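You operate a simulated robot arm through the tools that you are given. There is no shell and no other tool. Be economical: measure what you need, move in short steps, check, and stop when the job is done.

Carry out the task below with a simulated two-armed robot. There is one attempt and no reset: what you move stays moved.

## Task
Lock the slide sizer at 9 cm and grease the dry stretch of rail.
Fine: loosen the sizer screw, slide the orange cheek in to the 9 cm mark, tighten the screw, brush grease on the 6 cm of rail just past the cheek, toward the screw, stand the brush in its cup, then press the grease lid back on. A coat counts when it lies all over at full strength: go over it till it gets no stronger.

The check looks at the end state, three seconds after you hand in, the way a careful person would. Anything else that was tipped, shoved, dropped, spilled or broken makes it a failure. A push-on lid holds only when it is set on centred and level and pressed home; a screw cap is set on level and turned clockwise until tight.

## Robot
Two 7-joint arms with two-finger grippers on one trunk, on a base that drives. Base frame: it is fixed to the floor where the robot stands at the start and does not move with it; the origin is under the middle of the robot, x ahead of it, y to its left, z up; the surface under the hand at the start is at about z = 0.88. Readings come in m, rad, newtons and seconds.
The left shoulder is at the start at [0.105, 0.216, 1.082], the right one opposite. With the tool pointing down near the work surface each hand reaches from about 0.1 to 0.84 m from the robot's upright axis, wherever it stands, measured 20 degrees to its own side. Places, roughly: grease pot [0.4, 0.2, 0.9]; orange cheek [0.8, 0, 0.9]; orange cup [0.4, 0.1, 0.9]; sizer screw [0.7, -0.1, 0.9]; slide sizer [0.7, 0, 0.9]. Payload 3.18 kg a hand.
Tool frame (each hand has its own): the origin (TCP) lies between the finger pads and is the grasp point; the fingertips stand 0.03 m ahead of it; z points along the fingers, y is the line along which they close. The gripper opens to 0.144 m. The gripper's body begins 0.103 m behind the TCP.
Orientation is told as [roll, pitch, yaw] about the base's x, y, z axes, in that order, counted from this pose: with the fingers straight down and closing along the base's y, the tool's x points along the base's -x, its y along +y and its z along -z.

## Interface
- The arms move only by the tool drive_tool. It takes "left_commands", "right_commands" or both (then of equal length, played together; a hand with none holds still); each is a list of rows, each an object of numbers (a shift or turn left out is 0, a gripper value left out holds the last): "dx", "dy", "dz": the shift along the base's x, y, z in units of 30 mm (1.0 is 30 mm); "wx", "wy", "wz": the turn, a rotation vector about the base's x, y, z in units of 8 degrees (1.0 is 8 degrees); "jaw": the gripper command, from -1 (shut) to 1 (fully open), values between in proportion. In form: [{"dx": .., "dy": .., "dz": .., "wx": .., "wy": .., "wz": .., "jaw": ..}, ...]. A call has 1 to 8 rows; each row shifts and turns the commanded pose from where the row before left it. A call with a number of a shift or a turn outside -1 to 1 is refused whole. Rows are played at 5 a second. More than 0.05 m and 0.15 rad between two rows, or a gripper value outside its range, and nothing of the call is played. Where a pose cannot be reached the arm comes as near as it can. A force on the tool above 90 N (or 10 N above the force at the start of the call, whichever is more), or a blocked arm, ends the call early, and 0.2 s more pass. Each finger halts on what it meets, pressing with about 29 N; the grip force reading is that of the motor and also rises with nothing between the fingers. The clock runs only during rows and for 0.2 s after the last one: add rows that do not move to give the fingers time. The reply holds the time, the measured pose of the TCP, the force on the tool along the base axes, the opening and the grip force, in the units named above and with some noise, with the torque about the TCP (base axes, N m) and any sound that the robot's microphone picked up, and new pictures: "pictures" is both (left out), scene, wrist or none (wrist: the cameras of the hands that moved).
- Cameras (640 x 400 px; columns grow to the right, rows downward): "scene" is now at [0.218, 0.0037, 1.3084]; the picture's right is [0.05, -1.00, 0.00], its down [-0.17, -0.01, -0.99] and it looks along [0.98, 0.05, -0.17] (base axes); focal length 214 px, centre (320, 200). "left" rides on the left gripper at [0.076, -0.016, -0.143] in its tool frame; the picture's right is [0.21, 0.98, 0.00], its down [-0.84, 0.18, -0.51] and it looks along [-0.50, 0.11, 0.86] (tool axes); focal length 218 px, centre (320, 200). "right" rides on the right gripper at [0.077, 0.016, -0.143] in its tool frame; the picture's right is [-0.21, 0.98, 0.00], its down [-0.84, -0.18, -0.51] and it looks along [-0.50, -0.11, 0.86] (tool axes); focal length 218 px, centre (320, 200). There is no depth. A picture from a camera that has moved, and an enlarged one, comes with that camera's place and axes in the base frame and with its lens.
- move_column(by): slides the trunk up (or, below 0, down) by that many m; the arms and the scene camera ride with it, the base frame stays. It gives what a move gives, with no picture.
- steer(legs): drives the robot by 1 to 6 legs, each [ahead, left, turn to the left] in m, m and rad, along the robot's own axes; the way and the turn of a leg run together, so that a leg with both is an arc; at most 1.5 m and 3.142 rad a leg. The arms and the cameras ride along, it lands a little off, and it stops where it bumps. It gives what a move gives, and a new picture of the scene camera.
- pan_tilt(pan, tilt): turns the head with the scene camera to pan (to the left, within 1.396 rad either way) and tilt (down, from -0.506 to 1.204), counted from straight ahead of the robot. It gives what a move gives, and a new picture of the scene camera.
- close_up(camera, box): a new picture of the part [left, top, right, bottom] of that camera's present view, enlarged. It takes no simulated time.
- sign_off(): hands the job in; it is judged then, once.

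Work in short steps. Places have to be worked out from the pictures, the camera data and where the tool is seen: move nearer, look again, correct. Check each grasp and each placing, and mend what went wrong. You have 120 turns and 260 pictures in all, those below and enlarged ones among them. Open the grippers and draw the arms clear of the work before you hand the job in, unless the task says otherwise; then end with one line.

The tools are called after "Request:" by a JSON object that holds its "fn" and its "kwargs". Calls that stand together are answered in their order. drive_tool: Moves the arms, as the interface text tells. Its arguments: {"type":"object","properties":{"left_commands":{"type":"array","items":{"type":"object","properties":{"dx":{"type":"number"},"dy":{"type":"number"},"dz":{"type":"number"},"wx":{"type":"number"},"wy":{"type":"number"},"wz":{"type":"number"},"jaw":{"type":"number"}}}},"right_commands":{"type":"array","items":{"type":"object","properties":{"dx":{"type":"number"},"dy":{"type":"number"},"dz":{"type":"number"},"wx":{"type":"number"},"wy":{"type":"number"},"wz":{"type":"number"},"jaw":{"type":"number"}}}},"pictures":{"type":"string","enum":["both","scene","wrist","none"]}},"required":[]} The other tools are called the same way: move_column (by) slides the trunk up or down; steer (legs) drives the base; pan_tilt (pan, tilt) turns the head that bears the scene camera; close_up (camera, box) takes an enlarged picture of a part of a camera's view; sign_off () hands the job in.

At the start:

```text
t: 0.0
left_ee_pos: [0.3277, 0.1113, 1.2517]
left_tcp_rot: [-0.002, 0.005, 0.009]
left_wrist_force: [72.8, 18.5, 0.0]
left_ft_torque: [-2.95, 11.27, -1.01]
left_opening: 0.1437
left_grip_force: 0.0
right_ee_pos: [0.4694, -0.155, 1.2416]
right_tcp_rot: [0.003, -0.001, -0.003]
right_wrist_force: [-0.1, 0.5, 0.1]
right_ft_torque: [0.03, 0.02, 0.05]
right_opening: 0.1438
right_grip_force: 0.2
trunk travel left (down, up): [-0.167, 0.203]
robot x, y, heading: [-0.0006, -0.0009, -0.002]
head pan, tilt: [-0.035, 0.826]
```

scene: 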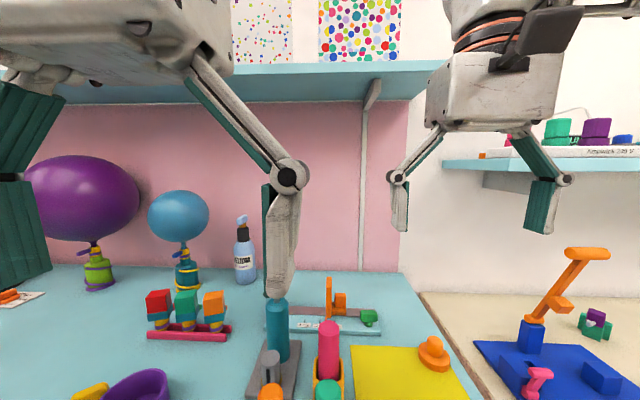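
right: 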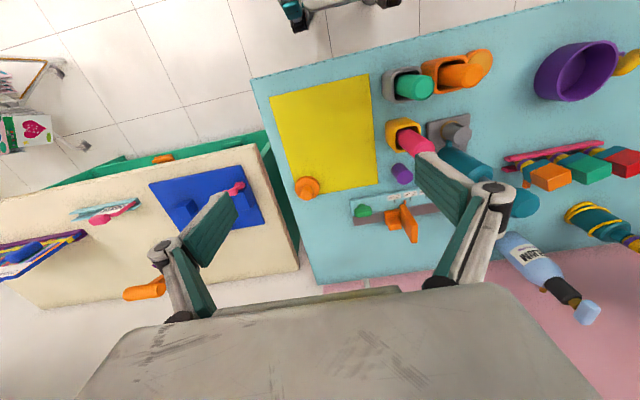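
left: 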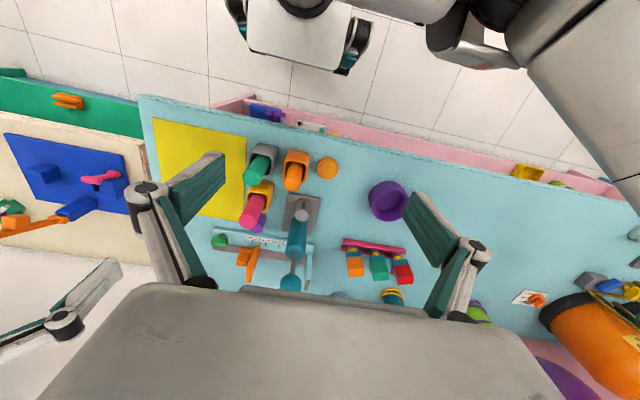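

The left arm covers much of the scene and reads a 73 N force. I tilt the head down to see the work.

Request:
{"fn": "pan_tilt", "kwargs": {"pan": 0.0, "tilt": 1.1}}

Request:
{"fn": "close_up", "kwargs": {"camera": "left", "box": [180, 120, 420, 300]}}

Request:
{"fn": "close_up", "kwargs": {"camera": "right", "box": [260, 40, 500, 250]}}

```text
t: 0.8
left_ee_pos: [0.331, 0.1112, 1.2507]
left_tcp_rot: [-0.002, 0.002, 0.012]
left_wrist_force: [44.5, 13.4, -29.3]
left_ft_torque: [-1.67, 4.01, -0.72]
left_opening: 0.1441
left_grip_force: 0.2
right_ee_pos: [0.4696, -0.1545, 1.242]
right_tcp_rot: [0.001, 0.0, -0.001]
right_wrist_force: [-0.1, 0.1, 0.3]
right_ft_torque: [-0.01, 0.04, 0.01]
right_opening: 0.1441
right_grip_force: 0.0
trunk travel left (down, up): [-0.167, 0.203]
robot x, y, heading: [0.0019, 0.0046, -0.0]
head pan, tilt: [0.0, 1.1]
camera scene: at [0.2183, 0.0036, 1.3065], right [0.05, -1.0, 0.0], down [-0.19, -0.01, -0.98], along [0.98, 0.05, -0.19], focal length 214 px, centre (320, 200)
```

scene: 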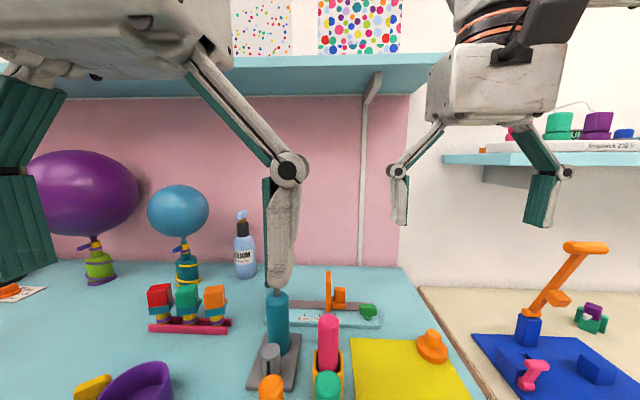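

```text
2.22 times, centred on (300, 210) of left
camera zoom: at [0.2555, 0.0939, 1.3936], right [-0.22, 0.98, 0.0], down [0.84, 0.19, 0.51], along [0.49, 0.11, -0.86], focal length 485 px, centre (364, 178)
```

zoom: 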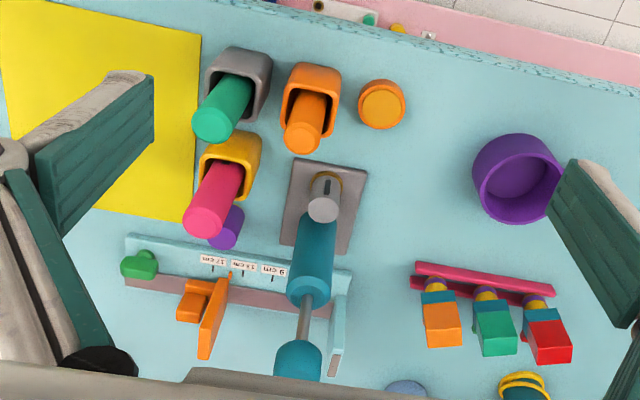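

```text
1.90 times, centred on (380, 145) of right
camera zoom: at [0.3941, -0.1384, 1.3853], right [0.21, 0.98, 0.0], down [0.84, -0.18, 0.51], along [0.5, -0.11, -0.86], focal length 416 px, centre (206, 305)
```

zoom: 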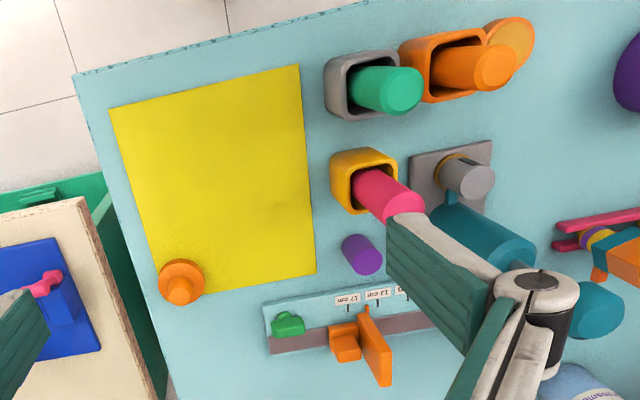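

The left arm seems to be pressing on the head, which also blocks the tilt. I back it away to the left.

Request:
{"fn": "drive_tool", "kwargs": {"left_commands": [{"dx": 0.5, "dy": 0.8}, {"dx": 0.5, "dy": 1}, {"dx": 0.5, "dy": 1}, {"dy": 1}, {"dy": 1}, {"dy": 1}, {"dy": 1}, {}], "pictures": "both"}}

```text
t: 2.6
left_ee_pos: [0.3594, 0.2766, 1.2137]
left_tcp_rot: [-0.003, 0.003, 0.009]
left_wrist_force: [0.0, -0.5, -0.6]
left_ft_torque: [0.0, -0.02, -0.01]
left_opening: 0.1438
left_grip_force: 0.1
left hand out of reach, approached as far as the arm can: row 5, 6, 7
right_ee_pos: [0.47, -0.1554, 1.2427]
right_tcp_rot: [0.003, -0.001, -0.002]
right_wrist_force: [-0.8, -0.1, 0.3]
right_ft_torque: [0.06, 0.03, 0.0]
right_opening: 0.1439
right_grip_force: 0.1
trunk travel left (down, up): [-0.167, 0.203]
robot x, y, heading: [-0.0005, -0.0017, -0.003]
head pan, tilt: [0.0, 1.1]
camera scene: at [0.1884, -0.0015, 1.2304], right [0.0, -1.0, 0.0], down [-0.89, 0.0, -0.45], along [0.45, 0.0, -0.89], focal length 214 px, centre (320, 200)
camera left: at [0.2837, 0.2595, 1.3568], right [-0.22, 0.98, 0.0], down [0.84, 0.19, 0.5], along [0.49, 0.11, -0.86], focal length 218 px, centre (320, 200)
```

scene: 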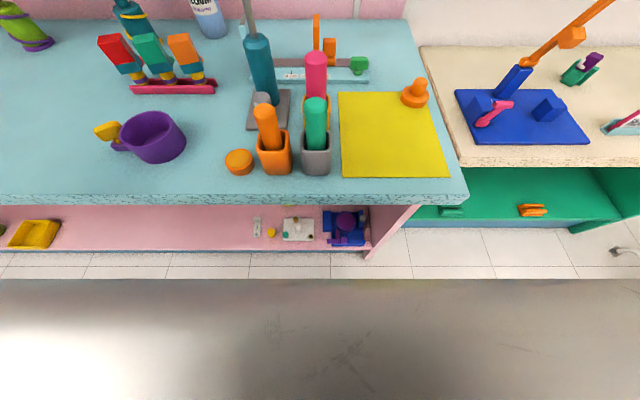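
left: 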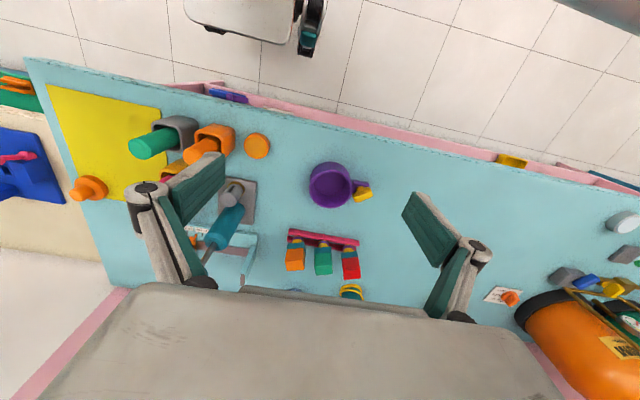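

The head now tilts freely and the force is gone. I tilt to a better angle and zoom in on the objects.

Request:
{"fn": "pan_tilt", "kwargs": {"pan": -0.05, "tilt": 0.85}}

Request:
{"fn": "close_up", "kwargs": {"camera": "scene", "box": [210, 160, 370, 260]}}

Request:
{"fn": "close_up", "kwargs": {"camera": "scene", "box": [220, 80, 460, 230]}}

```text
t: 3.4
left_ee_pos: [0.36, 0.2768, 1.2141]
left_tcp_rot: [-0.005, 0.004, 0.01]
left_wrist_force: [0.5, 0.0, 0.1]
left_ft_torque: [-0.03, 0.01, 0.0]
left_opening: 0.1442
left_grip_force: 0.1
right_ee_pos: [0.4693, -0.1551, 1.2425]
right_tcp_rot: [0.0, -0.002, -0.001]
right_wrist_force: [-0.5, 0.9, -0.6]
right_ft_torque: [0.02, -0.01, 0.0]
right_opening: 0.1439
right_grip_force: 0.0
trunk travel left (down, up): [-0.167, 0.203]
robot x, y, heading: [-0.0027, 0.0005, 0.0]
head pan, tilt: [-0.051, 0.85]
camera scene: at [0.2032, -0.0051, 1.2481], right [-0.05, -1.0, 0.0], down [-0.75, 0.04, -0.66], along [0.66, -0.03, -0.75], focal length 214 px, centre (320, 200)
```

scene: 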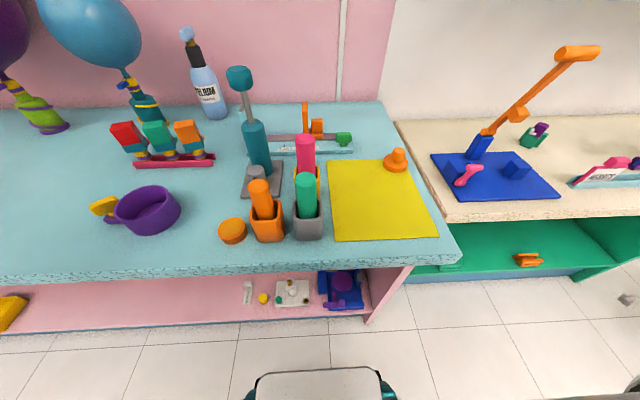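

```text
4.00 times, centred on (290, 210) of scene
camera zoom: at [0.2032, -0.0051, 1.2481], right [-0.05, -1.0, 0.0], down [-0.75, 0.04, -0.66], along [0.66, -0.03, -0.75], focal length 858 px, centre (440, 160)
```

zoom: 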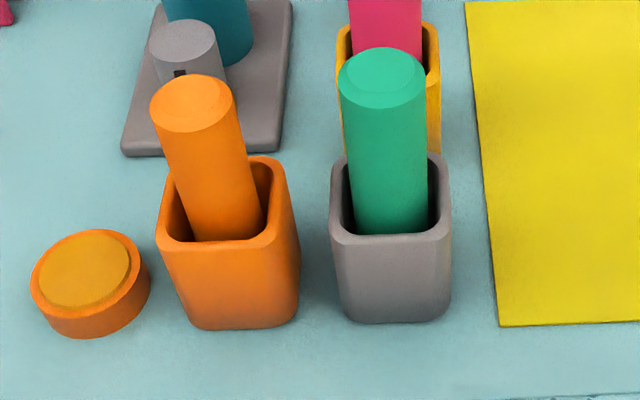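

```text
2.67 times, centred on (340, 155) of scene
camera zoom: at [0.2032, -0.0051, 1.2481], right [-0.05, -1.0, 0.0], down [-0.75, 0.04, -0.66], along [0.66, -0.03, -0.75], focal length 572 px, centre (267, 320)
```

zoom: 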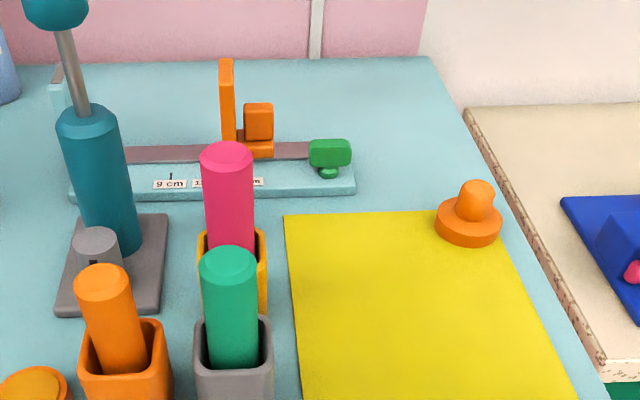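

The grease pot is the open orange disc, the brush is in the orange cup, the lid with a knob is on the yellow mat's far corner, and the green screw is at the right end of the sizer. I bring the right hand over the sizer to look closely.

Request:
{"fn": "drive_tool", "kwargs": {"right_commands": [{"dx": 1, "dz": -0.5}, {"dx": 1, "dz": -0.5}, {"dx": 1, "dz": -0.5}, {"dx": 1, "dz": -0.5}, {"dx": 1, "dz": -0.5}, {"dx": 1, "dz": -0.5}, {"dx": 0.5}, {}]}}

```text
t: 5.2
left_ee_pos: [0.36, 0.2773, 1.2146]
left_tcp_rot: [-0.004, 0.004, 0.009]
left_wrist_force: [-0.2, 0.5, -0.4]
left_ft_torque: [-0.03, -0.01, -0.02]
left_opening: 0.1445
left_grip_force: 0.0
right_ee_pos: [0.5255, -0.1534, 1.2074]
right_tcp_rot: [0.008, -0.007, -0.008]
right_wrist_force: [0.3, 0.0, -0.3]
right_ft_torque: [-0.01, -0.04, -0.03]
right_opening: 0.144
right_grip_force: 0.0
right hand out of reach, approached as far as the arm can: row 1, 2, 3, 4, 5, 6, 7
trunk travel left (down, up): [-0.167, 0.203]
robot x, y, heading: [0.0008, 0.0009, 0.0]
head pan, tilt: [-0.051, 0.85]
camera scene: at [0.2032, -0.005, 1.2482], right [-0.05, -1.0, 0.0], down [-0.75, 0.04, -0.66], along [0.66, -0.03, -0.75], focal length 214 px, centre (320, 200)
camera right: at [0.4484, -0.1377, 1.3499], right [0.22, 0.98, 0.01], down [0.84, -0.19, 0.51], along [0.5, -0.1, -0.86], focal length 218 px, centre (320, 200)
```

scene: 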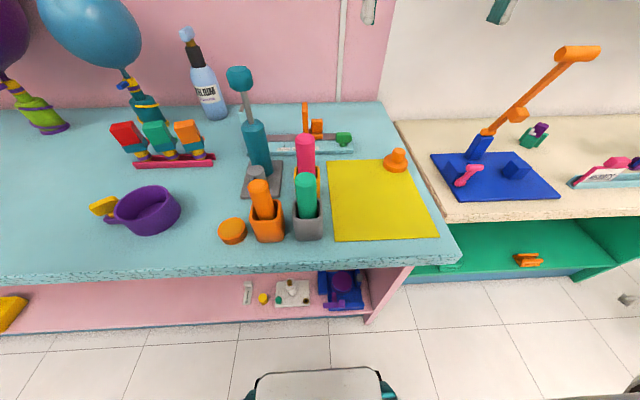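
right: 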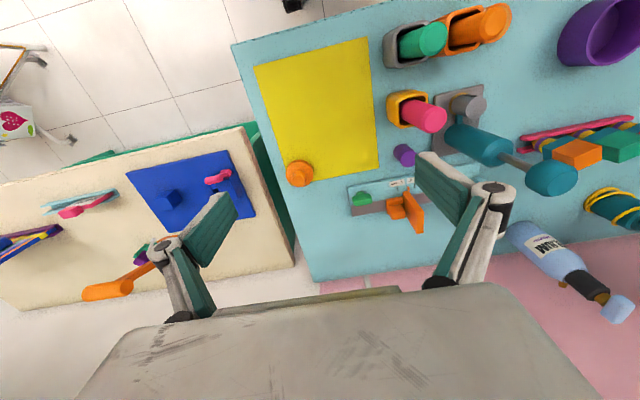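

At this height the reach is shorter, so I go lower.

Request:
{"fn": "drive_tool", "kwargs": {"right_commands": [{"dz": -1}, {"dz": -1}, {"dz": -1}, {}, {}], "pictures": "wrist"}}

```text
t: 6.3
left_ee_pos: [0.3608, 0.2762, 1.2147]
left_tcp_rot: [-0.002, 0.005, 0.007]
left_wrist_force: [0.5, 0.3, 0.1]
left_ft_torque: [-0.05, -0.01, 0.03]
left_opening: 0.144
left_grip_force: 0.1
right_ee_pos: [0.5248, -0.154, 1.1164]
right_tcp_rot: [0.002, -0.003, -0.002]
right_wrist_force: [0.4, 0.7, -0.4]
right_ft_torque: [-0.02, 0.02, 0.02]
right_opening: 0.1441
right_grip_force: 0.1
trunk travel left (down, up): [-0.167, 0.203]
robot x, y, heading: [-0.0026, -0.0011, -0.002]
head pan, tilt: [-0.051, 0.85]
camera right: at [0.4487, -0.1376, 1.2599], right [0.21, 0.98, 0.0], down [0.84, -0.18, 0.51], along [0.5, -0.11, -0.86], focal length 218 px, centre (320, 200)
```

right: 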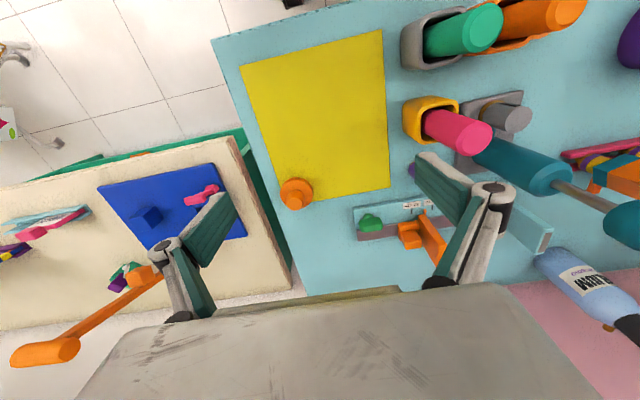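

Now move ahead over the screw.

Request:
{"fn": "drive_tool", "kwargs": {"right_commands": [{"dx": 1}, {"dx": 1}, {"dx": 1}, {"dx": 1}, {"dx": 1}, {}], "pictures": "wrist"}}

```text
t: 7.8
left_ee_pos: [0.3581, 0.2771, 1.2142]
left_tcp_rot: [-0.004, 0.0, 0.009]
left_wrist_force: [-0.1, -0.2, -1.2]
left_ft_torque: [0.04, -0.05, -0.05]
left_opening: 0.1439
left_grip_force: 0.0
right_ee_pos: [0.6268, -0.1571, 1.1003]
right_tcp_rot: [0.002, -0.003, -0.002]
right_wrist_force: [-0.4, 0.8, 0.5]
right_ft_torque: [0.03, -0.05, -0.05]
right_opening: 0.1441
right_grip_force: 0.2
right hand out of reach, approached as far as the arm can: row 4, 5
trunk travel left (down, up): [-0.167, 0.203]
robot x, y, heading: [-0.0012, -0.0, -0.003]
head pan, tilt: [-0.051, 0.85]
camera right: at [0.5516, -0.1411, 1.2436], right [0.21, 0.98, 0.0], down [0.84, -0.18, 0.51], along [0.5, -0.11, -0.86], focal length 218 px, centre (320, 200)
```

right: 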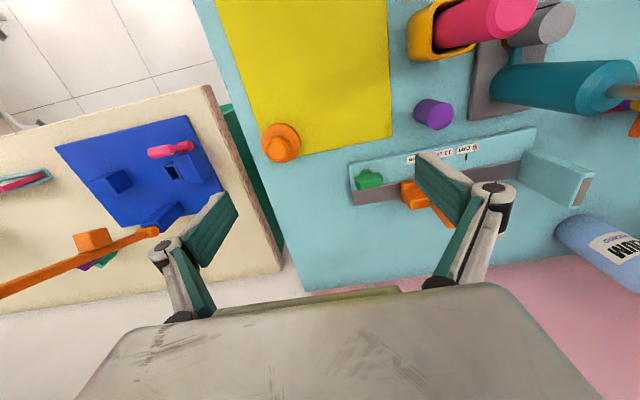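

Zoom on the sizer.

Request:
{"fn": "close_up", "kwargs": {"camera": "right", "box": [330, 100, 490, 230]}}

Request:
{"fn": "close_up", "kwargs": {"camera": "scene", "box": [250, 90, 370, 165]}}

```text
3.08 times, centred on (410, 165) of right
camera zoom: at [0.5516, -0.1411, 1.2436], right [0.21, 0.98, 0.0], down [0.84, -0.18, 0.51], along [0.5, -0.11, -0.86], focal length 672 px, centre (43, 308)
```

zoom: 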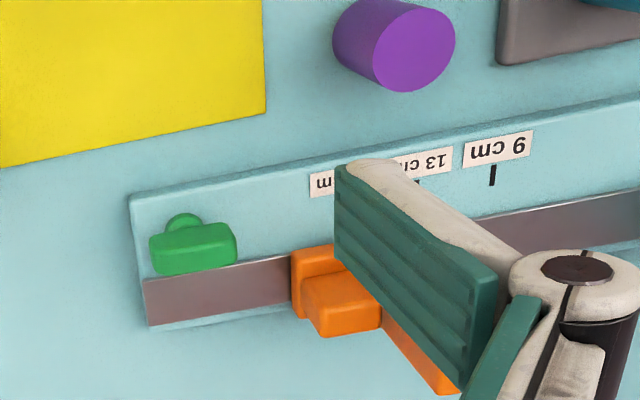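

```text
5.33 times, centred on (310, 128) of scene
camera zoom: at [0.2024, -0.0052, 1.2484], right [-0.05, -1.0, 0.0], down [-0.75, 0.04, -0.66], along [0.66, -0.03, -0.75], focal length 1144 px, centre (373, 587)
```

zoom: 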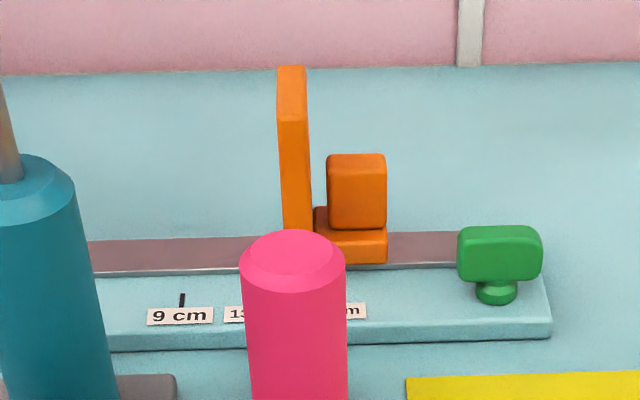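

The screw has a vertical axis with a wing about 44 mm wide along y, around (0.71, -0.095), z about 0.92. I move above it with a narrower opening.

Request:
{"fn": "drive_tool", "kwargs": {"right_commands": [{"dz": -1, "dy": 0.6, "jaw": -0.05}, {"dz": -0.9, "dx": 0.5, "dy": 0.8}, {"dx": 1, "dy": 0.5}, {"dx": 1}, {"dx": 0.3}, {}], "pictures": "both"}}

```text
t: 9.2
left_ee_pos: [0.3588, 0.2763, 1.2134]
left_tcp_rot: [-0.003, 0.002, 0.009]
left_wrist_force: [0.3, 0.6, 0.4]
left_ft_torque: [0.03, 0.0, -0.01]
left_opening: 0.1442
left_grip_force: 0.0
right_ee_pos: [0.6824, -0.1011, 1.0414]
right_tcp_rot: [0.003, -0.005, -0.008]
right_wrist_force: [0.3, -1.2, 0.4]
right_ft_torque: [0.03, -0.01, 0.03]
right_opening: 0.0684
right_grip_force: 0.1
right hand out of reach, approached as far as the arm can: row 4
trunk travel left (down, up): [-0.167, 0.203]
robot x, y, heading: [-0.0013, 0.0011, 0.004]
head pan, tilt: [-0.051, 0.85]
camera scene: at [0.203, -0.0053, 1.2482], right [-0.05, -1.0, 0.0], down [-0.75, 0.04, -0.66], along [0.66, -0.03, -0.75], focal length 214 px, centre (320, 200)
camera right: at [0.6056, -0.0849, 1.185], right [0.22, 0.98, 0.0], down [0.84, -0.19, 0.51], along [0.5, -0.11, -0.86], focal length 218 px, centre (320, 200)
```

scene: 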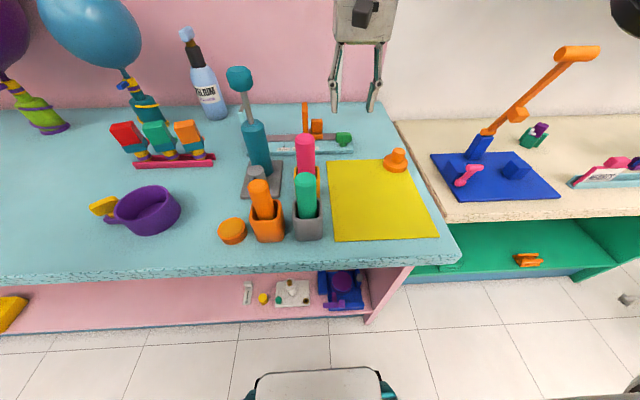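
right: 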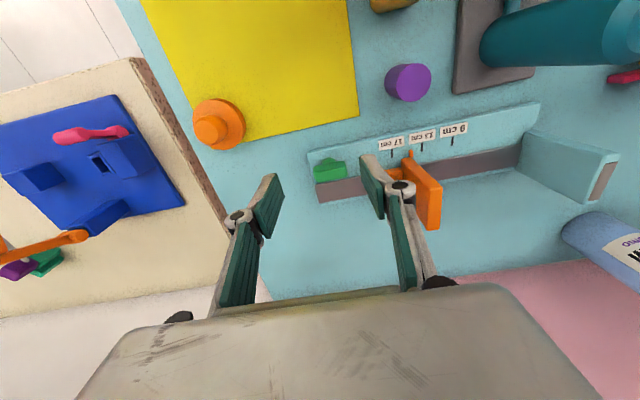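

Reach is the limit here, so I raise the trunk to bring the shoulders level with the wrists.

Request:
{"fn": "move_column", "kwargs": {"by": 0.1}}

Request:
{"fn": "steer", "kwargs": {"legs": [[0.06, 0, 0]]}}

```text
t: 10.5
left_ee_pos: [0.3103, 0.2763, 1.3514]
left_tcp_rot: [-0.005, -0.142, 0.011]
left_wrist_force: [1.2, -0.1, -0.2]
left_ft_torque: [0.02, 0.01, 0.01]
left_opening: 0.1438
left_grip_force: 0.0
right_ee_pos: [0.6321, -0.102, 1.2722]
right_tcp_rot: [0.005, -0.227, -0.007]
right_wrist_force: [0.2, -0.9, -1.0]
right_ft_torque: [0.02, 0.05, 0.01]
right_opening: 0.0683
right_grip_force: 0.0
trunk travel left (down, up): [-0.267, 0.103]
robot x, y, heading: [0.0022, 0.0002, -0.001]
head pan, tilt: [-0.051, 0.85]
```

```text
t: 11.4
left_ee_pos: [0.3693, 0.2761, 1.3512]
left_tcp_rot: [-0.004, -0.14, 0.009]
left_wrist_force: [0.9, 0.3, 0.6]
left_ft_torque: [0.01, 0.07, 0.01]
left_opening: 0.1438
left_grip_force: 0.0
right_ee_pos: [0.6932, -0.1024, 1.2732]
right_tcp_rot: [0.006, -0.229, -0.006]
right_wrist_force: [0.4, -0.4, 0.1]
right_ft_torque: [-0.01, 0.05, 0.02]
right_opening: 0.0685
right_grip_force: 0.1
trunk travel left (down, up): [-0.267, 0.103]
robot x, y, heading: [0.0636, -0.003, 0.005]
head pan, tilt: [-0.051, 0.85]
camera scene: at [0.1921, -0.0051, 1.3534], right [-0.05, -1.0, 0.0], down [-0.75, 0.04, -0.66], along [0.66, -0.03, -0.75], focal length 214 px, centre (320, 200)
```

scene: 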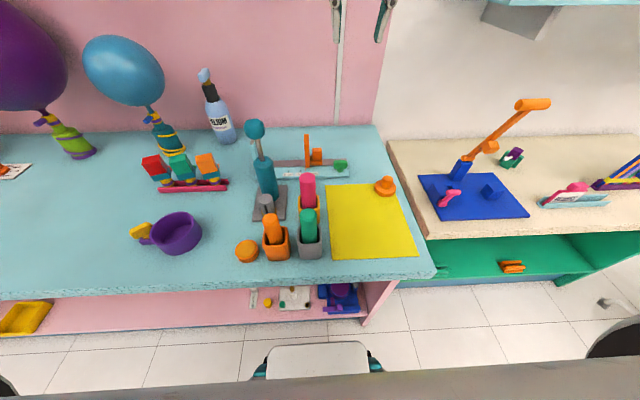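

Base moved with no bump; the right hand was tilted and raised. I level it and go down over the screw.

Request:
{"fn": "drive_tool", "kwargs": {"right_commands": [{"dz": -1, "wy": 0.8}, {"dz": -1, "wy": 0.83}, {"dz": -1}, {"dz": -1}, {"dz": -1}, {"dz": -1}, {"dz": -1}, {}], "pictures": "wrist"}}

```text
t: 13.2
left_ee_pos: [0.3663, 0.2764, 1.3506]
left_tcp_rot: [-0.006, -0.142, 0.011]
left_wrist_force: [-0.2, 0.0, -0.2]
left_ft_torque: [0.01, -0.01, -0.04]
left_opening: 0.144
left_grip_force: 0.1
right_ee_pos: [0.668, -0.0995, 1.0423]
right_tcp_rot: [0.005, -0.002, -0.007]
right_wrist_force: [-1.1, 0.4, 0.6]
right_ft_torque: [0.0, -0.02, 0.0]
right_opening: 0.0683
right_grip_force: 0.1
right hand out of reach, approached as far as the arm can: row 1, 2
trunk travel left (down, up): [-0.267, 0.103]
robot x, y, heading: [0.0589, -0.0003, -0.002]
head pan, tilt: [-0.051, 0.85]
camera right: at [0.5925, -0.083, 1.1854], right [0.22, 0.98, 0.0], down [0.84, -0.19, 0.51], along [0.5, -0.11, -0.86], focal length 218 px, centre (320, 200)
```

right: 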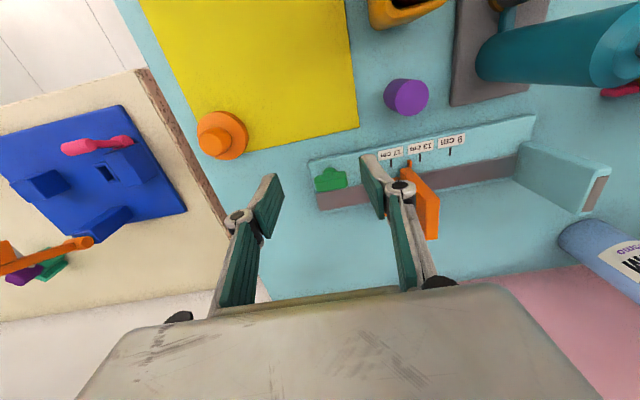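

Screw triangulates at (0.712, -0.096). I move there and partly down.

Request:
{"fn": "drive_tool", "kwargs": {"right_commands": [{"dx": 0.75, "dz": -0.5}, {"dx": 0.72, "dy": 0.1, "dz": -0.8}, {"dz": -0.7}, {}], "pictures": "wrist"}}

Request:
{"fn": "close_up", "kwargs": {"camera": "scene", "box": [260, 100, 380, 190]}}

Request:
{"fn": "close_up", "kwargs": {"camera": "right", "box": [200, 120, 440, 270]}}

```text
t: 14.2
left_ee_pos: [0.3679, 0.2765, 1.3523]
left_tcp_rot: [-0.006, -0.142, 0.01]
left_wrist_force: [0.1, 0.3, 0.6]
left_ft_torque: [-0.01, -0.02, 0.01]
left_opening: 0.1441
left_grip_force: 0.0
right_ee_pos: [0.712, -0.0966, 0.9809]
right_tcp_rot: [0.003, 0.001, -0.006]
right_wrist_force: [0.5, -0.3, -0.3]
right_ft_torque: [-0.01, -0.01, 0.01]
right_opening: 0.0685
right_grip_force: 0.0
trunk travel left (down, up): [-0.267, 0.103]
robot x, y, heading: [0.059, 0.0014, -0.003]
head pan, tilt: [-0.051, 0.85]
camera right: at [0.6366, -0.0793, 1.1248], right [0.22, 0.98, 0.0], down [0.84, -0.19, 0.51], along [0.5, -0.11, -0.86], focal length 218 px, centre (320, 200)
```

right: 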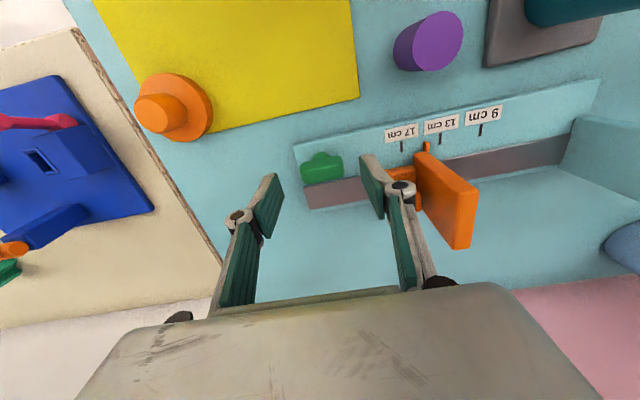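

```text
4.44 times, centred on (320, 145) of scene
camera zoom: at [0.1903, -0.0049, 1.3536], right [-0.05, -1.0, 0.0], down [-0.75, 0.04, -0.66], along [0.66, -0.03, -0.75], focal length 953 px, centre (320, 444)
```

zoom: 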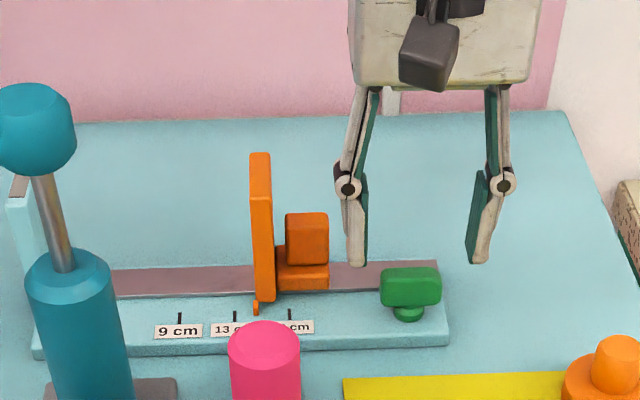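

```text
2.67 times, centred on (320, 195) of right
camera zoom: at [0.6366, -0.0793, 1.1248], right [0.22, 0.98, 0.0], down [0.84, -0.19, 0.51], along [0.5, -0.11, -0.86], focal length 582 px, centre (320, 213)
```

zoom: 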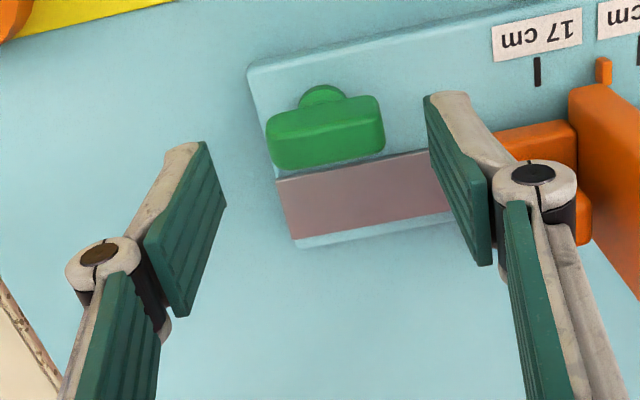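

Screw centre refines to about (0.715, -0.094). I descend and close gently on the wing.

Request:
{"fn": "drive_tool", "kwargs": {"right_commands": [{"dx": 0.1, "dy": 0.07, "dz": -0.6}, {"dz": -0.6}, {}], "pictures": "none"}}

Request:
{"fn": "close_up", "kwargs": {"camera": "scene", "box": [290, 110, 380, 170]}}

Request:
{"fn": "close_up", "kwargs": {"camera": "right", "box": [200, 120, 440, 270]}}

```text
t: 15.1
left_ee_pos: [0.3685, 0.276, 1.3513]
left_tcp_rot: [-0.005, -0.141, 0.011]
left_wrist_force: [-0.7, -0.3, 0.3]
left_ft_torque: [-0.04, -0.02, 0.01]
left_opening: 0.1438
left_grip_force: 0.1
right_ee_pos: [0.7154, -0.0935, 0.9455]
right_tcp_rot: [0.003, -0.001, -0.006]
right_wrist_force: [-0.2, 0.1, -0.1]
right_ft_torque: [0.01, 0.0, -0.02]
right_opening: 0.0685
right_grip_force: 0.1
trunk travel left (down, up): [-0.267, 0.103]
robot x, y, heading: [0.058, -0.0008, -0.002]
head pan, tilt: [-0.051, 0.85]
```

```text
6.67 times, centred on (335, 140) of scene
camera zoom: at [0.1903, -0.005, 1.3536], right [-0.05, -1.0, 0.0], down [-0.75, 0.04, -0.66], along [0.66, -0.03, -0.75], focal length 1430 px, centre (220, 600)
```

zoom: 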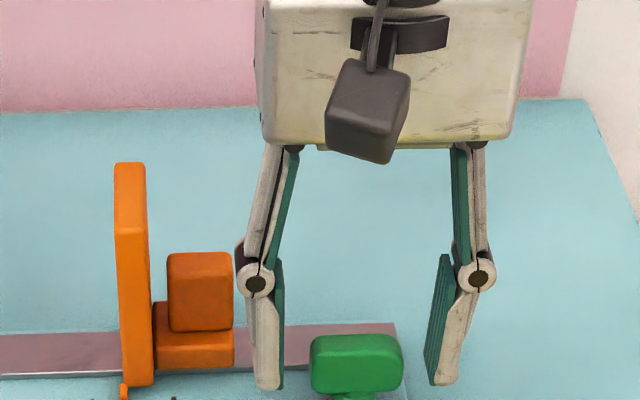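

```text
2.67 times, centred on (320, 195) of right
camera zoom: at [0.6401, -0.0775, 1.0891], right [0.22, 0.98, 0.0], down [0.84, -0.19, 0.51], along [0.5, -0.11, -0.86], focal length 582 px, centre (320, 213)
```

zoom: 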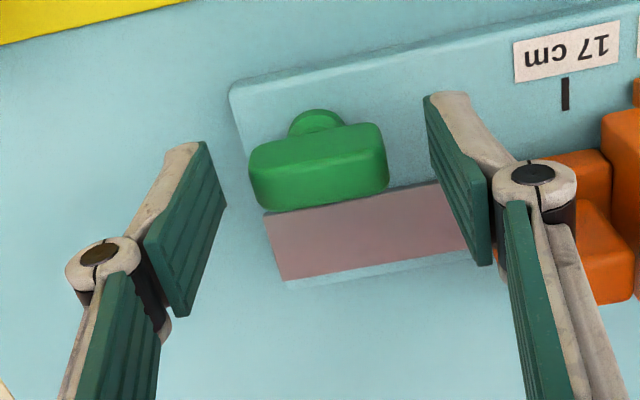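

Aligned; lower 5 mm and close on the wing.

Request:
{"fn": "drive_tool", "kwargs": {"right_commands": [{"dz": -0.17}, {"jaw": -0.4}, {"jaw": -0.6}, {"jaw": -0.8}, {}], "pictures": "none"}}

Request:
{"fn": "close_up", "kwargs": {"camera": "scene", "box": [290, 110, 380, 170]}}

Request:
{"fn": "close_up", "kwargs": {"camera": "right", "box": [200, 120, 440, 270]}}

```text
t: 16.2
left_ee_pos: [0.3674, 0.276, 1.3517]
left_tcp_rot: [-0.005, -0.142, 0.012]
left_wrist_force: [-0.4, -0.2, 0.0]
left_ft_torque: [-0.02, 0.01, 0.03]
left_opening: 0.1439
left_grip_force: 0.0
right_ee_pos: [0.7156, -0.0961, 0.941]
right_tcp_rot: [0.003, -0.001, -0.011]
right_wrist_force: [-0.4, -7.9, 1.4]
right_ft_torque: [-0.47, 0.05, 0.04]
right_opening: 0.0436
right_grip_force: 45.0
trunk travel left (down, up): [-0.267, 0.103]
robot x, y, heading: [0.0596, -0.0007, 0.001]
head pan, tilt: [-0.051, 0.85]
```

```text
6.67 times, centred on (335, 140) of scene
camera zoom: at [0.1903, -0.0059, 1.3536], right [-0.05, -1.0, 0.0], down [-0.75, 0.04, -0.66], along [0.66, -0.03, -0.75], focal length 1430 px, centre (220, 600)
```

zoom: 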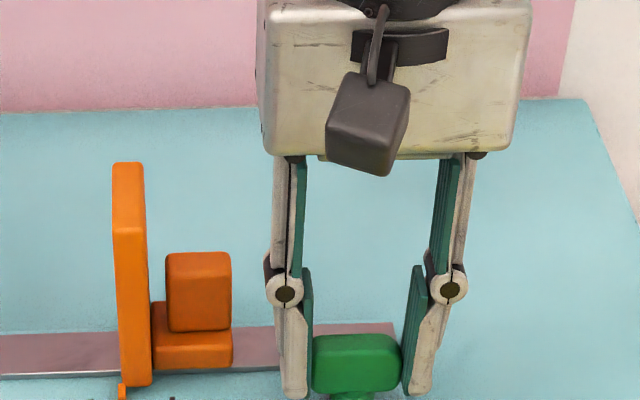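

```text
2.67 times, centred on (320, 195) of right
camera zoom: at [0.6403, -0.0789, 1.0842], right [0.22, 0.98, 0.0], down [0.84, -0.19, 0.51], along [0.5, -0.11, -0.86], focal length 582 px, centre (320, 213)
```

zoom: 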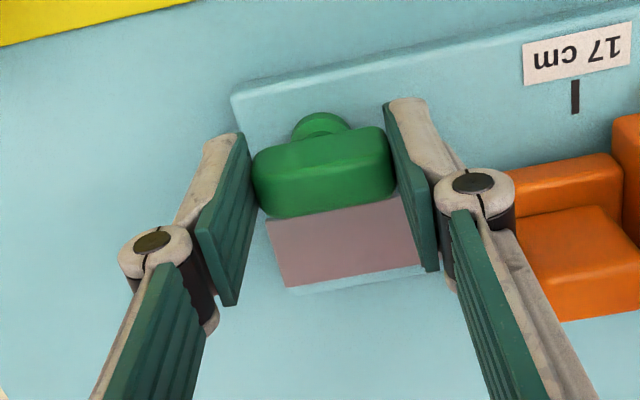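

Gripped at 43.6 mm. I recentre by 3 mm and turn counter-clockwise to loosen.

Request:
{"fn": "drive_tool", "kwargs": {"right_commands": [{"dy": -0.09}, {"wz": 1}, {"wz": 1}, {"wz": 1}, {"wz": 1}, {"wz": 1}, {"wz": 1}, {}], "pictures": "wrist"}}

```text
t: 18.1
left_ee_pos: [0.3676, 0.2764, 1.351]
left_tcp_rot: [-0.006, -0.141, 0.01]
left_wrist_force: [0.8, 0.2, 0.7]
left_ft_torque: [0.03, 0.0, 0.0]
left_opening: 0.144
left_grip_force: 0.0
right_ee_pos: [0.7158, -0.096, 0.9415]
right_tcp_rot: [0.005, -0.001, 0.202]
right_wrist_force: [4.8, 1.9, 1.8]
right_ft_torque: [0.37, -0.35, 0.02]
right_opening: 0.044
right_grip_force: 45.1
right hand out of reach, approached as far as the arm can: row 3, 4, 5, 6, 7
trunk travel left (down, up): [-0.267, 0.103]
robot x, y, heading: [0.0575, 0.0013, 0.004]
head pan, tilt: [-0.051, 0.85]
camera right: at [0.6386, -0.0961, 1.0842], right [0.01, 1.0, 0.0], down [0.86, -0.01, 0.51], along [0.51, 0.0, -0.86], focal length 218 px, centre (320, 200)
```

right: 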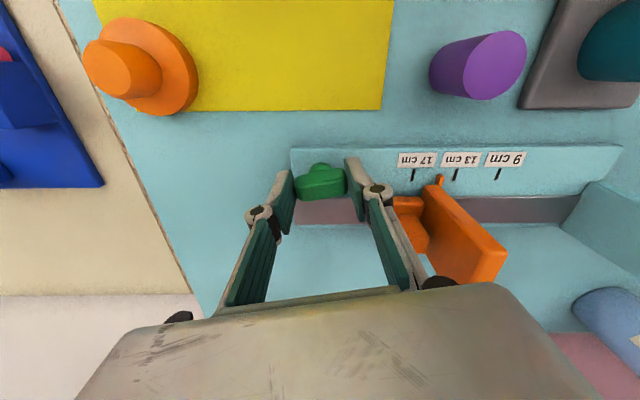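

The wrist stops at about +12° in this direction; the screw followed. I release, lift, and wind the wrist back the other way to regrip from about -168°.

Request:
{"fn": "drive_tool", "kwargs": {"right_commands": [{"jaw": -0.05}, {"dz": 0.7, "jaw": -0.05}, {"dz": 0.7}, {"wz": -1}, {"wz": -1}, {"wz": -1}, {"wz": -1}, {"wz": -1}], "pictures": "none"}}

Request:
{"fn": "drive_tool", "kwargs": {"right_commands": [{"wz": -1}, {"wz": -1}, {"wz": -1}, {"wz": -1}, {"wz": -1}, {"wz": -1}, {"wz": -1}, {"wz": -1}], "pictures": "none"}}

Request:
{"fn": "drive_tool", "kwargs": {"right_commands": [{"wz": -1}, {"wz": -1}, {"wz": -1}, {"wz": -1}, {"wz": -1}, {"wz": -1}, {"wz": -1}, {}], "pictures": "both"}}

```text
t: 19.9
left_ee_pos: [0.3679, 0.2752, 1.3515]
left_tcp_rot: [-0.005, -0.142, 0.011]
left_wrist_force: [-0.4, -0.4, -0.2]
left_ft_torque: [-0.02, -0.01, 0.01]
left_opening: 0.1442
left_grip_force: 0.0
right_ee_pos: [0.7168, -0.0974, 0.9714]
right_tcp_rot: [0.002, 0.0, -0.498]
right_wrist_force: [0.1, -0.1, 0.3]
right_ft_torque: [-0.02, -0.01, -0.03]
right_opening: 0.0685
right_grip_force: 0.1
right hand out of reach, approached as far as the arm can: row 3
trunk travel left (down, up): [-0.267, 0.103]
robot x, y, heading: [0.0609, -0.0009, -0.002]
head pan, tilt: [-0.051, 0.85]
```

```text
t: 21.6
left_ee_pos: [0.3689, 0.2764, 1.3527]
left_tcp_rot: [-0.005, -0.14, 0.011]
left_wrist_force: [0.1, -0.7, 0.2]
left_ft_torque: [0.0, 0.0, -0.02]
left_opening: 0.144
left_grip_force: 0.1
right_ee_pos: [0.7164, -0.0978, 0.9713]
right_tcp_rot: [0.003, 0.0, -1.617]
right_wrist_force: [0.4, 0.5, -0.1]
right_ft_torque: [0.01, -0.01, 0.0]
right_opening: 0.0686
right_grip_force: 0.2
trunk travel left (down, up): [-0.267, 0.103]
robot x, y, heading: [0.0567, 0.0003, 0.004]
head pan, tilt: [-0.051, 0.85]
```

```text
t: 23.4
left_ee_pos: [0.3688, 0.2769, 1.3514]
left_tcp_rot: [-0.005, -0.142, 0.011]
left_wrist_force: [0.0, -0.7, 0.7]
left_ft_torque: [-0.01, 0.03, 0.0]
left_opening: 0.1441
left_grip_force: 0.0
right_ee_pos: [0.7162, -0.0969, 0.9711]
right_tcp_rot: [0.002, 0.001, -2.594]
right_wrist_force: [-0.9, 0.1, -0.3]
right_ft_torque: [0.02, 0.0, -0.02]
right_opening: 0.0685
right_grip_force: 0.0
trunk travel left (down, up): [-0.267, 0.103]
robot x, y, heading: [0.0587, 0.0005, 0.0]
head pan, tilt: [-0.051, 0.85]
camera scene: at [0.1905, -0.0051, 1.3536], right [-0.05, -1.0, 0.0], down [-0.75, 0.04, -0.66], along [0.66, -0.03, -0.75], focal length 214 px, centre (320, 200)
camera right: at [0.7898, -0.0704, 1.1156], right [0.33, -0.94, 0.0], down [-0.81, -0.28, 0.51], along [-0.48, -0.17, -0.86], focal length 218 px, centre (320, 200)
```

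scene: 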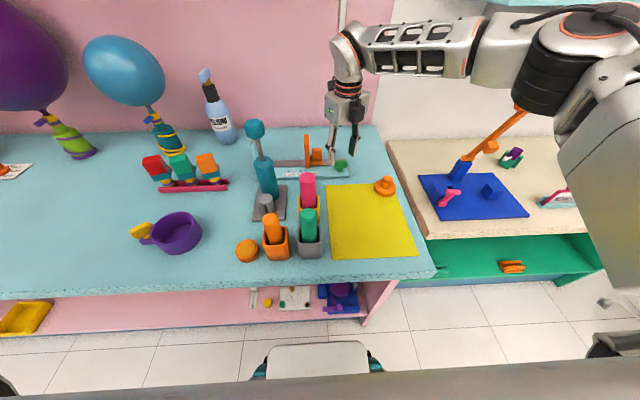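
right: 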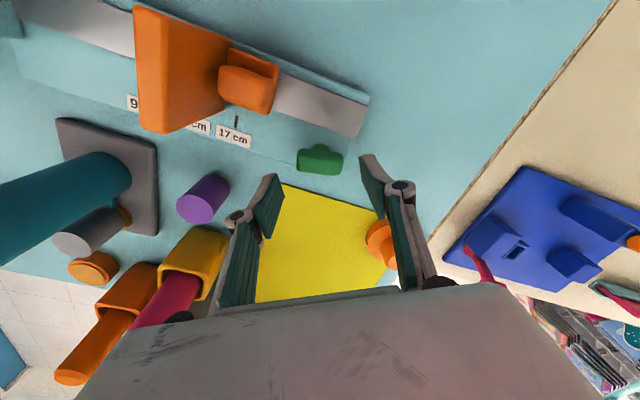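

The wrist reaches there. I turn the last 20°, then look to check alignment before descending.

Request:
{"fn": "drive_tool", "kwargs": {"right_commands": [{"wz": -1}, {"wz": -1}, {"wz": -0.4}, {}], "pictures": "none"}}

Request:
{"fn": "close_up", "kwargs": {"camera": "right", "box": [200, 90, 440, 240]}}

```text
t: 24.4
left_ee_pos: [0.3672, 0.2773, 1.3518]
left_tcp_rot: [-0.006, -0.141, 0.012]
left_wrist_force: [1.0, 0.3, -0.5]
left_ft_torque: [0.03, -0.06, 0.03]
left_opening: 0.1438
left_grip_force: 0.1
right_ee_pos: [0.7166, -0.0975, 0.9721]
right_tcp_rot: [0.005, 0.001, -2.926]
right_wrist_force: [0.0, 0.0, -0.7]
right_ft_torque: [-0.01, 0.0, 0.02]
right_opening: 0.0685
right_grip_force: 0.0
trunk travel left (down, up): [-0.267, 0.103]
robot x, y, heading: [0.0565, 0.0025, 0.006]
head pan, tilt: [-0.051, 0.85]
```

```text
2.67 times, centred on (320, 165) of right
camera zoom: at [0.7946, -0.0963, 1.1156], right [0.0, -1.0, 0.0], down [-0.86, 0.0, 0.51], along [-0.51, -0.01, -0.86], focal length 582 px, centre (320, 293)
```

zoom: 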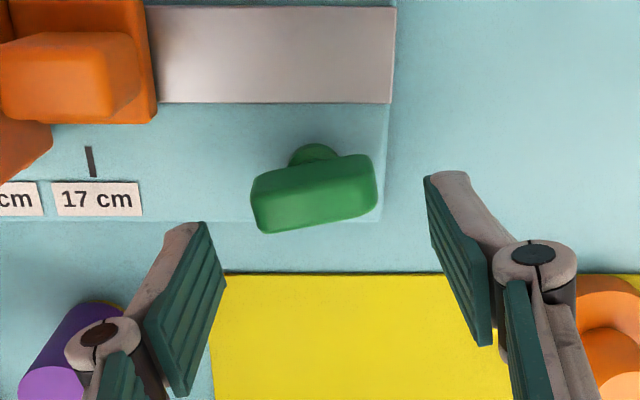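

Aligned with the wing. Descend, grip, then turn counter-clockwise.

Request:
{"fn": "drive_tool", "kwargs": {"right_commands": [{"dx": 0.08, "dz": -0.5}, {"dz": -0.52}, {"jaw": -0.4}, {"jaw": -0.6}, {"jaw": -0.8}, {}], "pictures": "none"}}

Request:
{"fn": "drive_tool", "kwargs": {"right_commands": [{"wz": 1}, {"wz": 1}, {"wz": 1}, {"wz": 1}, {"wz": 1}, {"wz": 1}, {"wz": 1}, {"wz": 1}], "pictures": "none"}}

Request:
{"fn": "close_up", "kwargs": {"camera": "right", "box": [200, 90, 440, 240]}}

```text
t: 25.9
left_ee_pos: [0.3691, 0.2779, 1.3519]
left_tcp_rot: [-0.006, -0.141, 0.012]
left_wrist_force: [0.5, 0.5, 1.0]
left_ft_torque: [0.01, 0.01, -0.04]
left_opening: 0.144
left_grip_force: 0.0
right_ee_pos: [0.7182, -0.0957, 0.9413]
right_tcp_rot: [0.003, -0.002, -2.925]
right_wrist_force: [-4.6, 7.3, -5.9]
right_ft_torque: [0.42, -0.28, 0.05]
right_opening: 0.0436
right_grip_force: 44.6
trunk travel left (down, up): [-0.267, 0.103]
robot x, y, heading: [0.0623, 0.0003, -0.007]
head pan, tilt: [-0.051, 0.85]
```

```text
t: 27.6
left_ee_pos: [0.3693, 0.2771, 1.3507]
left_tcp_rot: [-0.005, -0.142, 0.011]
left_wrist_force: [1.0, -0.4, -0.3]
left_ft_torque: [-0.01, 0.03, 0.01]
left_opening: 0.1439
left_grip_force: 0.0
right_ee_pos: [0.7201, -0.0977, 0.9411]
right_tcp_rot: [0.006, -0.003, -1.807]
right_wrist_force: [0.5, 1.5, -4.2]
right_ft_torque: [-0.28, 0.41, -0.01]
right_opening: 0.0433
right_grip_force: 45.3
trunk travel left (down, up): [-0.267, 0.103]
robot x, y, heading: [0.0615, 0.0023, 0.002]
head pan, tilt: [-0.051, 0.85]
```

```text
2.67 times, centred on (320, 165) of right
camera zoom: at [0.753, -0.0269, 1.0846], right [0.9, -0.43, 0.0], down [-0.37, -0.78, 0.51], along [-0.22, -0.46, -0.86], focal length 582 px, centre (320, 293)
```

zoom: 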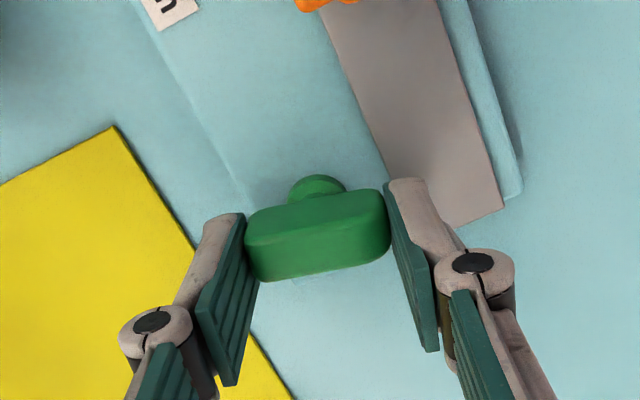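

The screw turns along. Continue the turn to complete roughly 190° in all.

Request:
{"fn": "drive_tool", "kwargs": {"right_commands": [{"wz": 1}, {"wz": 1}, {"wz": 1}, {"wz": 1}, {"wz": 1}, {"wz": 1}, {"wz": 1}, {"wz": 1}], "pictures": "none"}}

Request:
{"fn": "drive_tool", "kwargs": {"right_commands": [{"wz": 1}, {"wz": 1}, {"wz": 1}, {"wz": 1}, {"wz": 1}, {}], "pictures": "wrist"}}

```text
t: 29.4
left_ee_pos: [0.3707, 0.2773, 1.3503]
left_tcp_rot: [-0.006, -0.14, 0.011]
left_wrist_force: [-0.2, 0.9, -0.3]
left_ft_torque: [0.02, 0.01, -0.01]
left_opening: 0.144
left_grip_force: 0.0
right_ee_pos: [0.7218, -0.0981, 0.9406]
right_tcp_rot: [0.005, -0.001, -0.689]
right_wrist_force: [23.9, 1.6, -0.3]
right_ft_torque: [0.7, 0.13, -0.03]
right_opening: 0.0436
right_grip_force: 45.3
trunk travel left (down, up): [-0.267, 0.103]
robot x, y, heading: [0.0588, 0.0035, -0.003]
head pan, tilt: [-0.051, 0.85]
```

```text
t: 30.9
left_ee_pos: [0.3674, 0.2778, 1.352]
left_tcp_rot: [-0.004, -0.141, 0.01]
left_wrist_force: [0.0, 0.0, 0.9]
left_ft_torque: [0.02, -0.02, -0.03]
left_opening: 0.1437
left_grip_force: 0.1
right_ee_pos: [0.7171, -0.0957, 0.9411]
right_tcp_rot: [0.004, 0.004, 0.009]
right_wrist_force: [-1.6, 6.9, -1.6]
right_ft_torque: [0.19, 0.6, -0.35]
right_opening: 0.0453
right_grip_force: 44.9
trunk travel left (down, up): [-0.267, 0.103]
robot x, y, heading: [0.0611, -0.0013, -0.003]
head pan, tilt: [-0.051, 0.85]
camera right: at [0.6415, -0.0803, 1.0843], right [0.2, 0.98, 0.0], down [0.85, -0.17, 0.5], along [0.49, -0.1, -0.86], focal length 218 px, centre (320, 200)
```

right: 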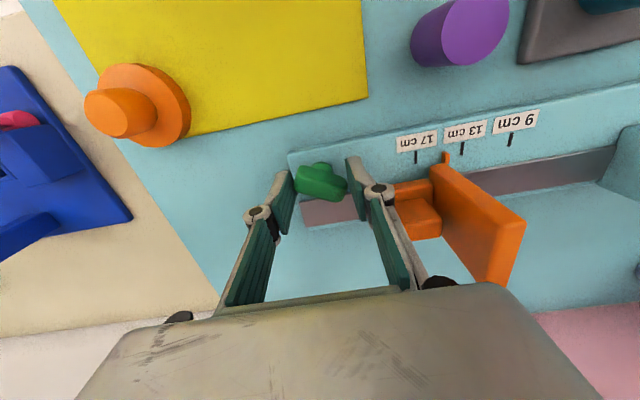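

The fingers slipped near the end: the screw hit its loose stop, so it is loosened. I release, lift and look at the cheek.

Request:
{"fn": "drive_tool", "kwargs": {"right_commands": [{"jaw": -0.05}, {"dz": 0.7, "jaw": -0.05}, {"dz": 1}, {"dz": 1}, {}], "pictures": "none"}}

Request:
{"fn": "close_up", "kwargs": {"camera": "right", "box": [260, 90, 500, 240]}}

Request:
{"fn": "close_up", "kwargs": {"camera": "scene", "box": [260, 110, 380, 190]}}

```text
t: 32.0
left_ee_pos: [0.3702, 0.2763, 1.3513]
left_tcp_rot: [-0.005, -0.141, 0.011]
left_wrist_force: [0.9, 0.4, -0.5]
left_ft_torque: [-0.03, 0.01, -0.02]
left_opening: 0.144
left_grip_force: 0.0
right_ee_pos: [0.7184, -0.0968, 1.0222]
right_tcp_rot: [0.004, 0.001, 0.007]
right_wrist_force: [0.3, -0.7, -0.3]
right_ft_torque: [0.02, 0.02, -0.03]
right_opening: 0.0683
right_grip_force: 0.1
trunk travel left (down, up): [-0.267, 0.103]
robot x, y, heading: [0.0593, -0.0005, -0.001]
head pan, tilt: [-0.051, 0.85]
```

```text
2.67 times, centred on (380, 165) of right
camera zoom: at [0.6426, -0.0815, 1.166], right [0.2, 0.98, 0.0], down [0.84, -0.18, 0.51], along [0.5, -0.1, -0.86], focal length 582 px, centre (160, 293)
```

zoom: 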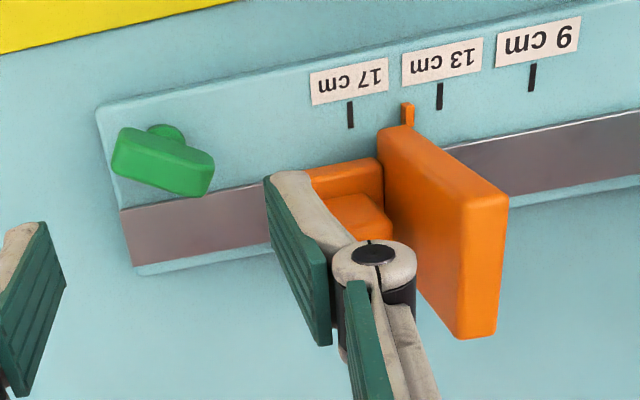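

```text
5.00 times, centred on (320, 150) of scene
camera zoom: at [0.1909, -0.0053, 1.3535], right [-0.05, -1.0, 0.0], down [-0.75, 0.04, -0.66], along [0.66, -0.03, -0.75], focal length 1072 px, centre (320, 450)
```

zoom: 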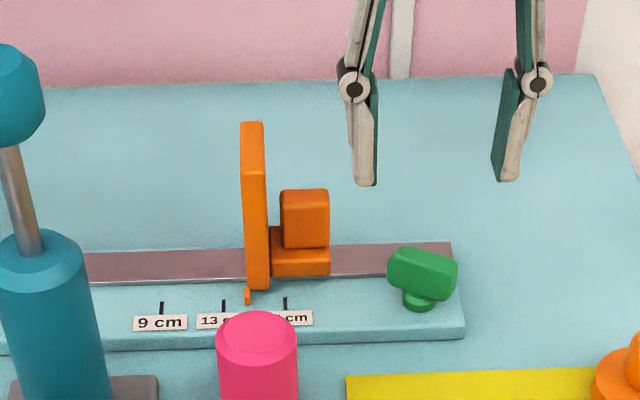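

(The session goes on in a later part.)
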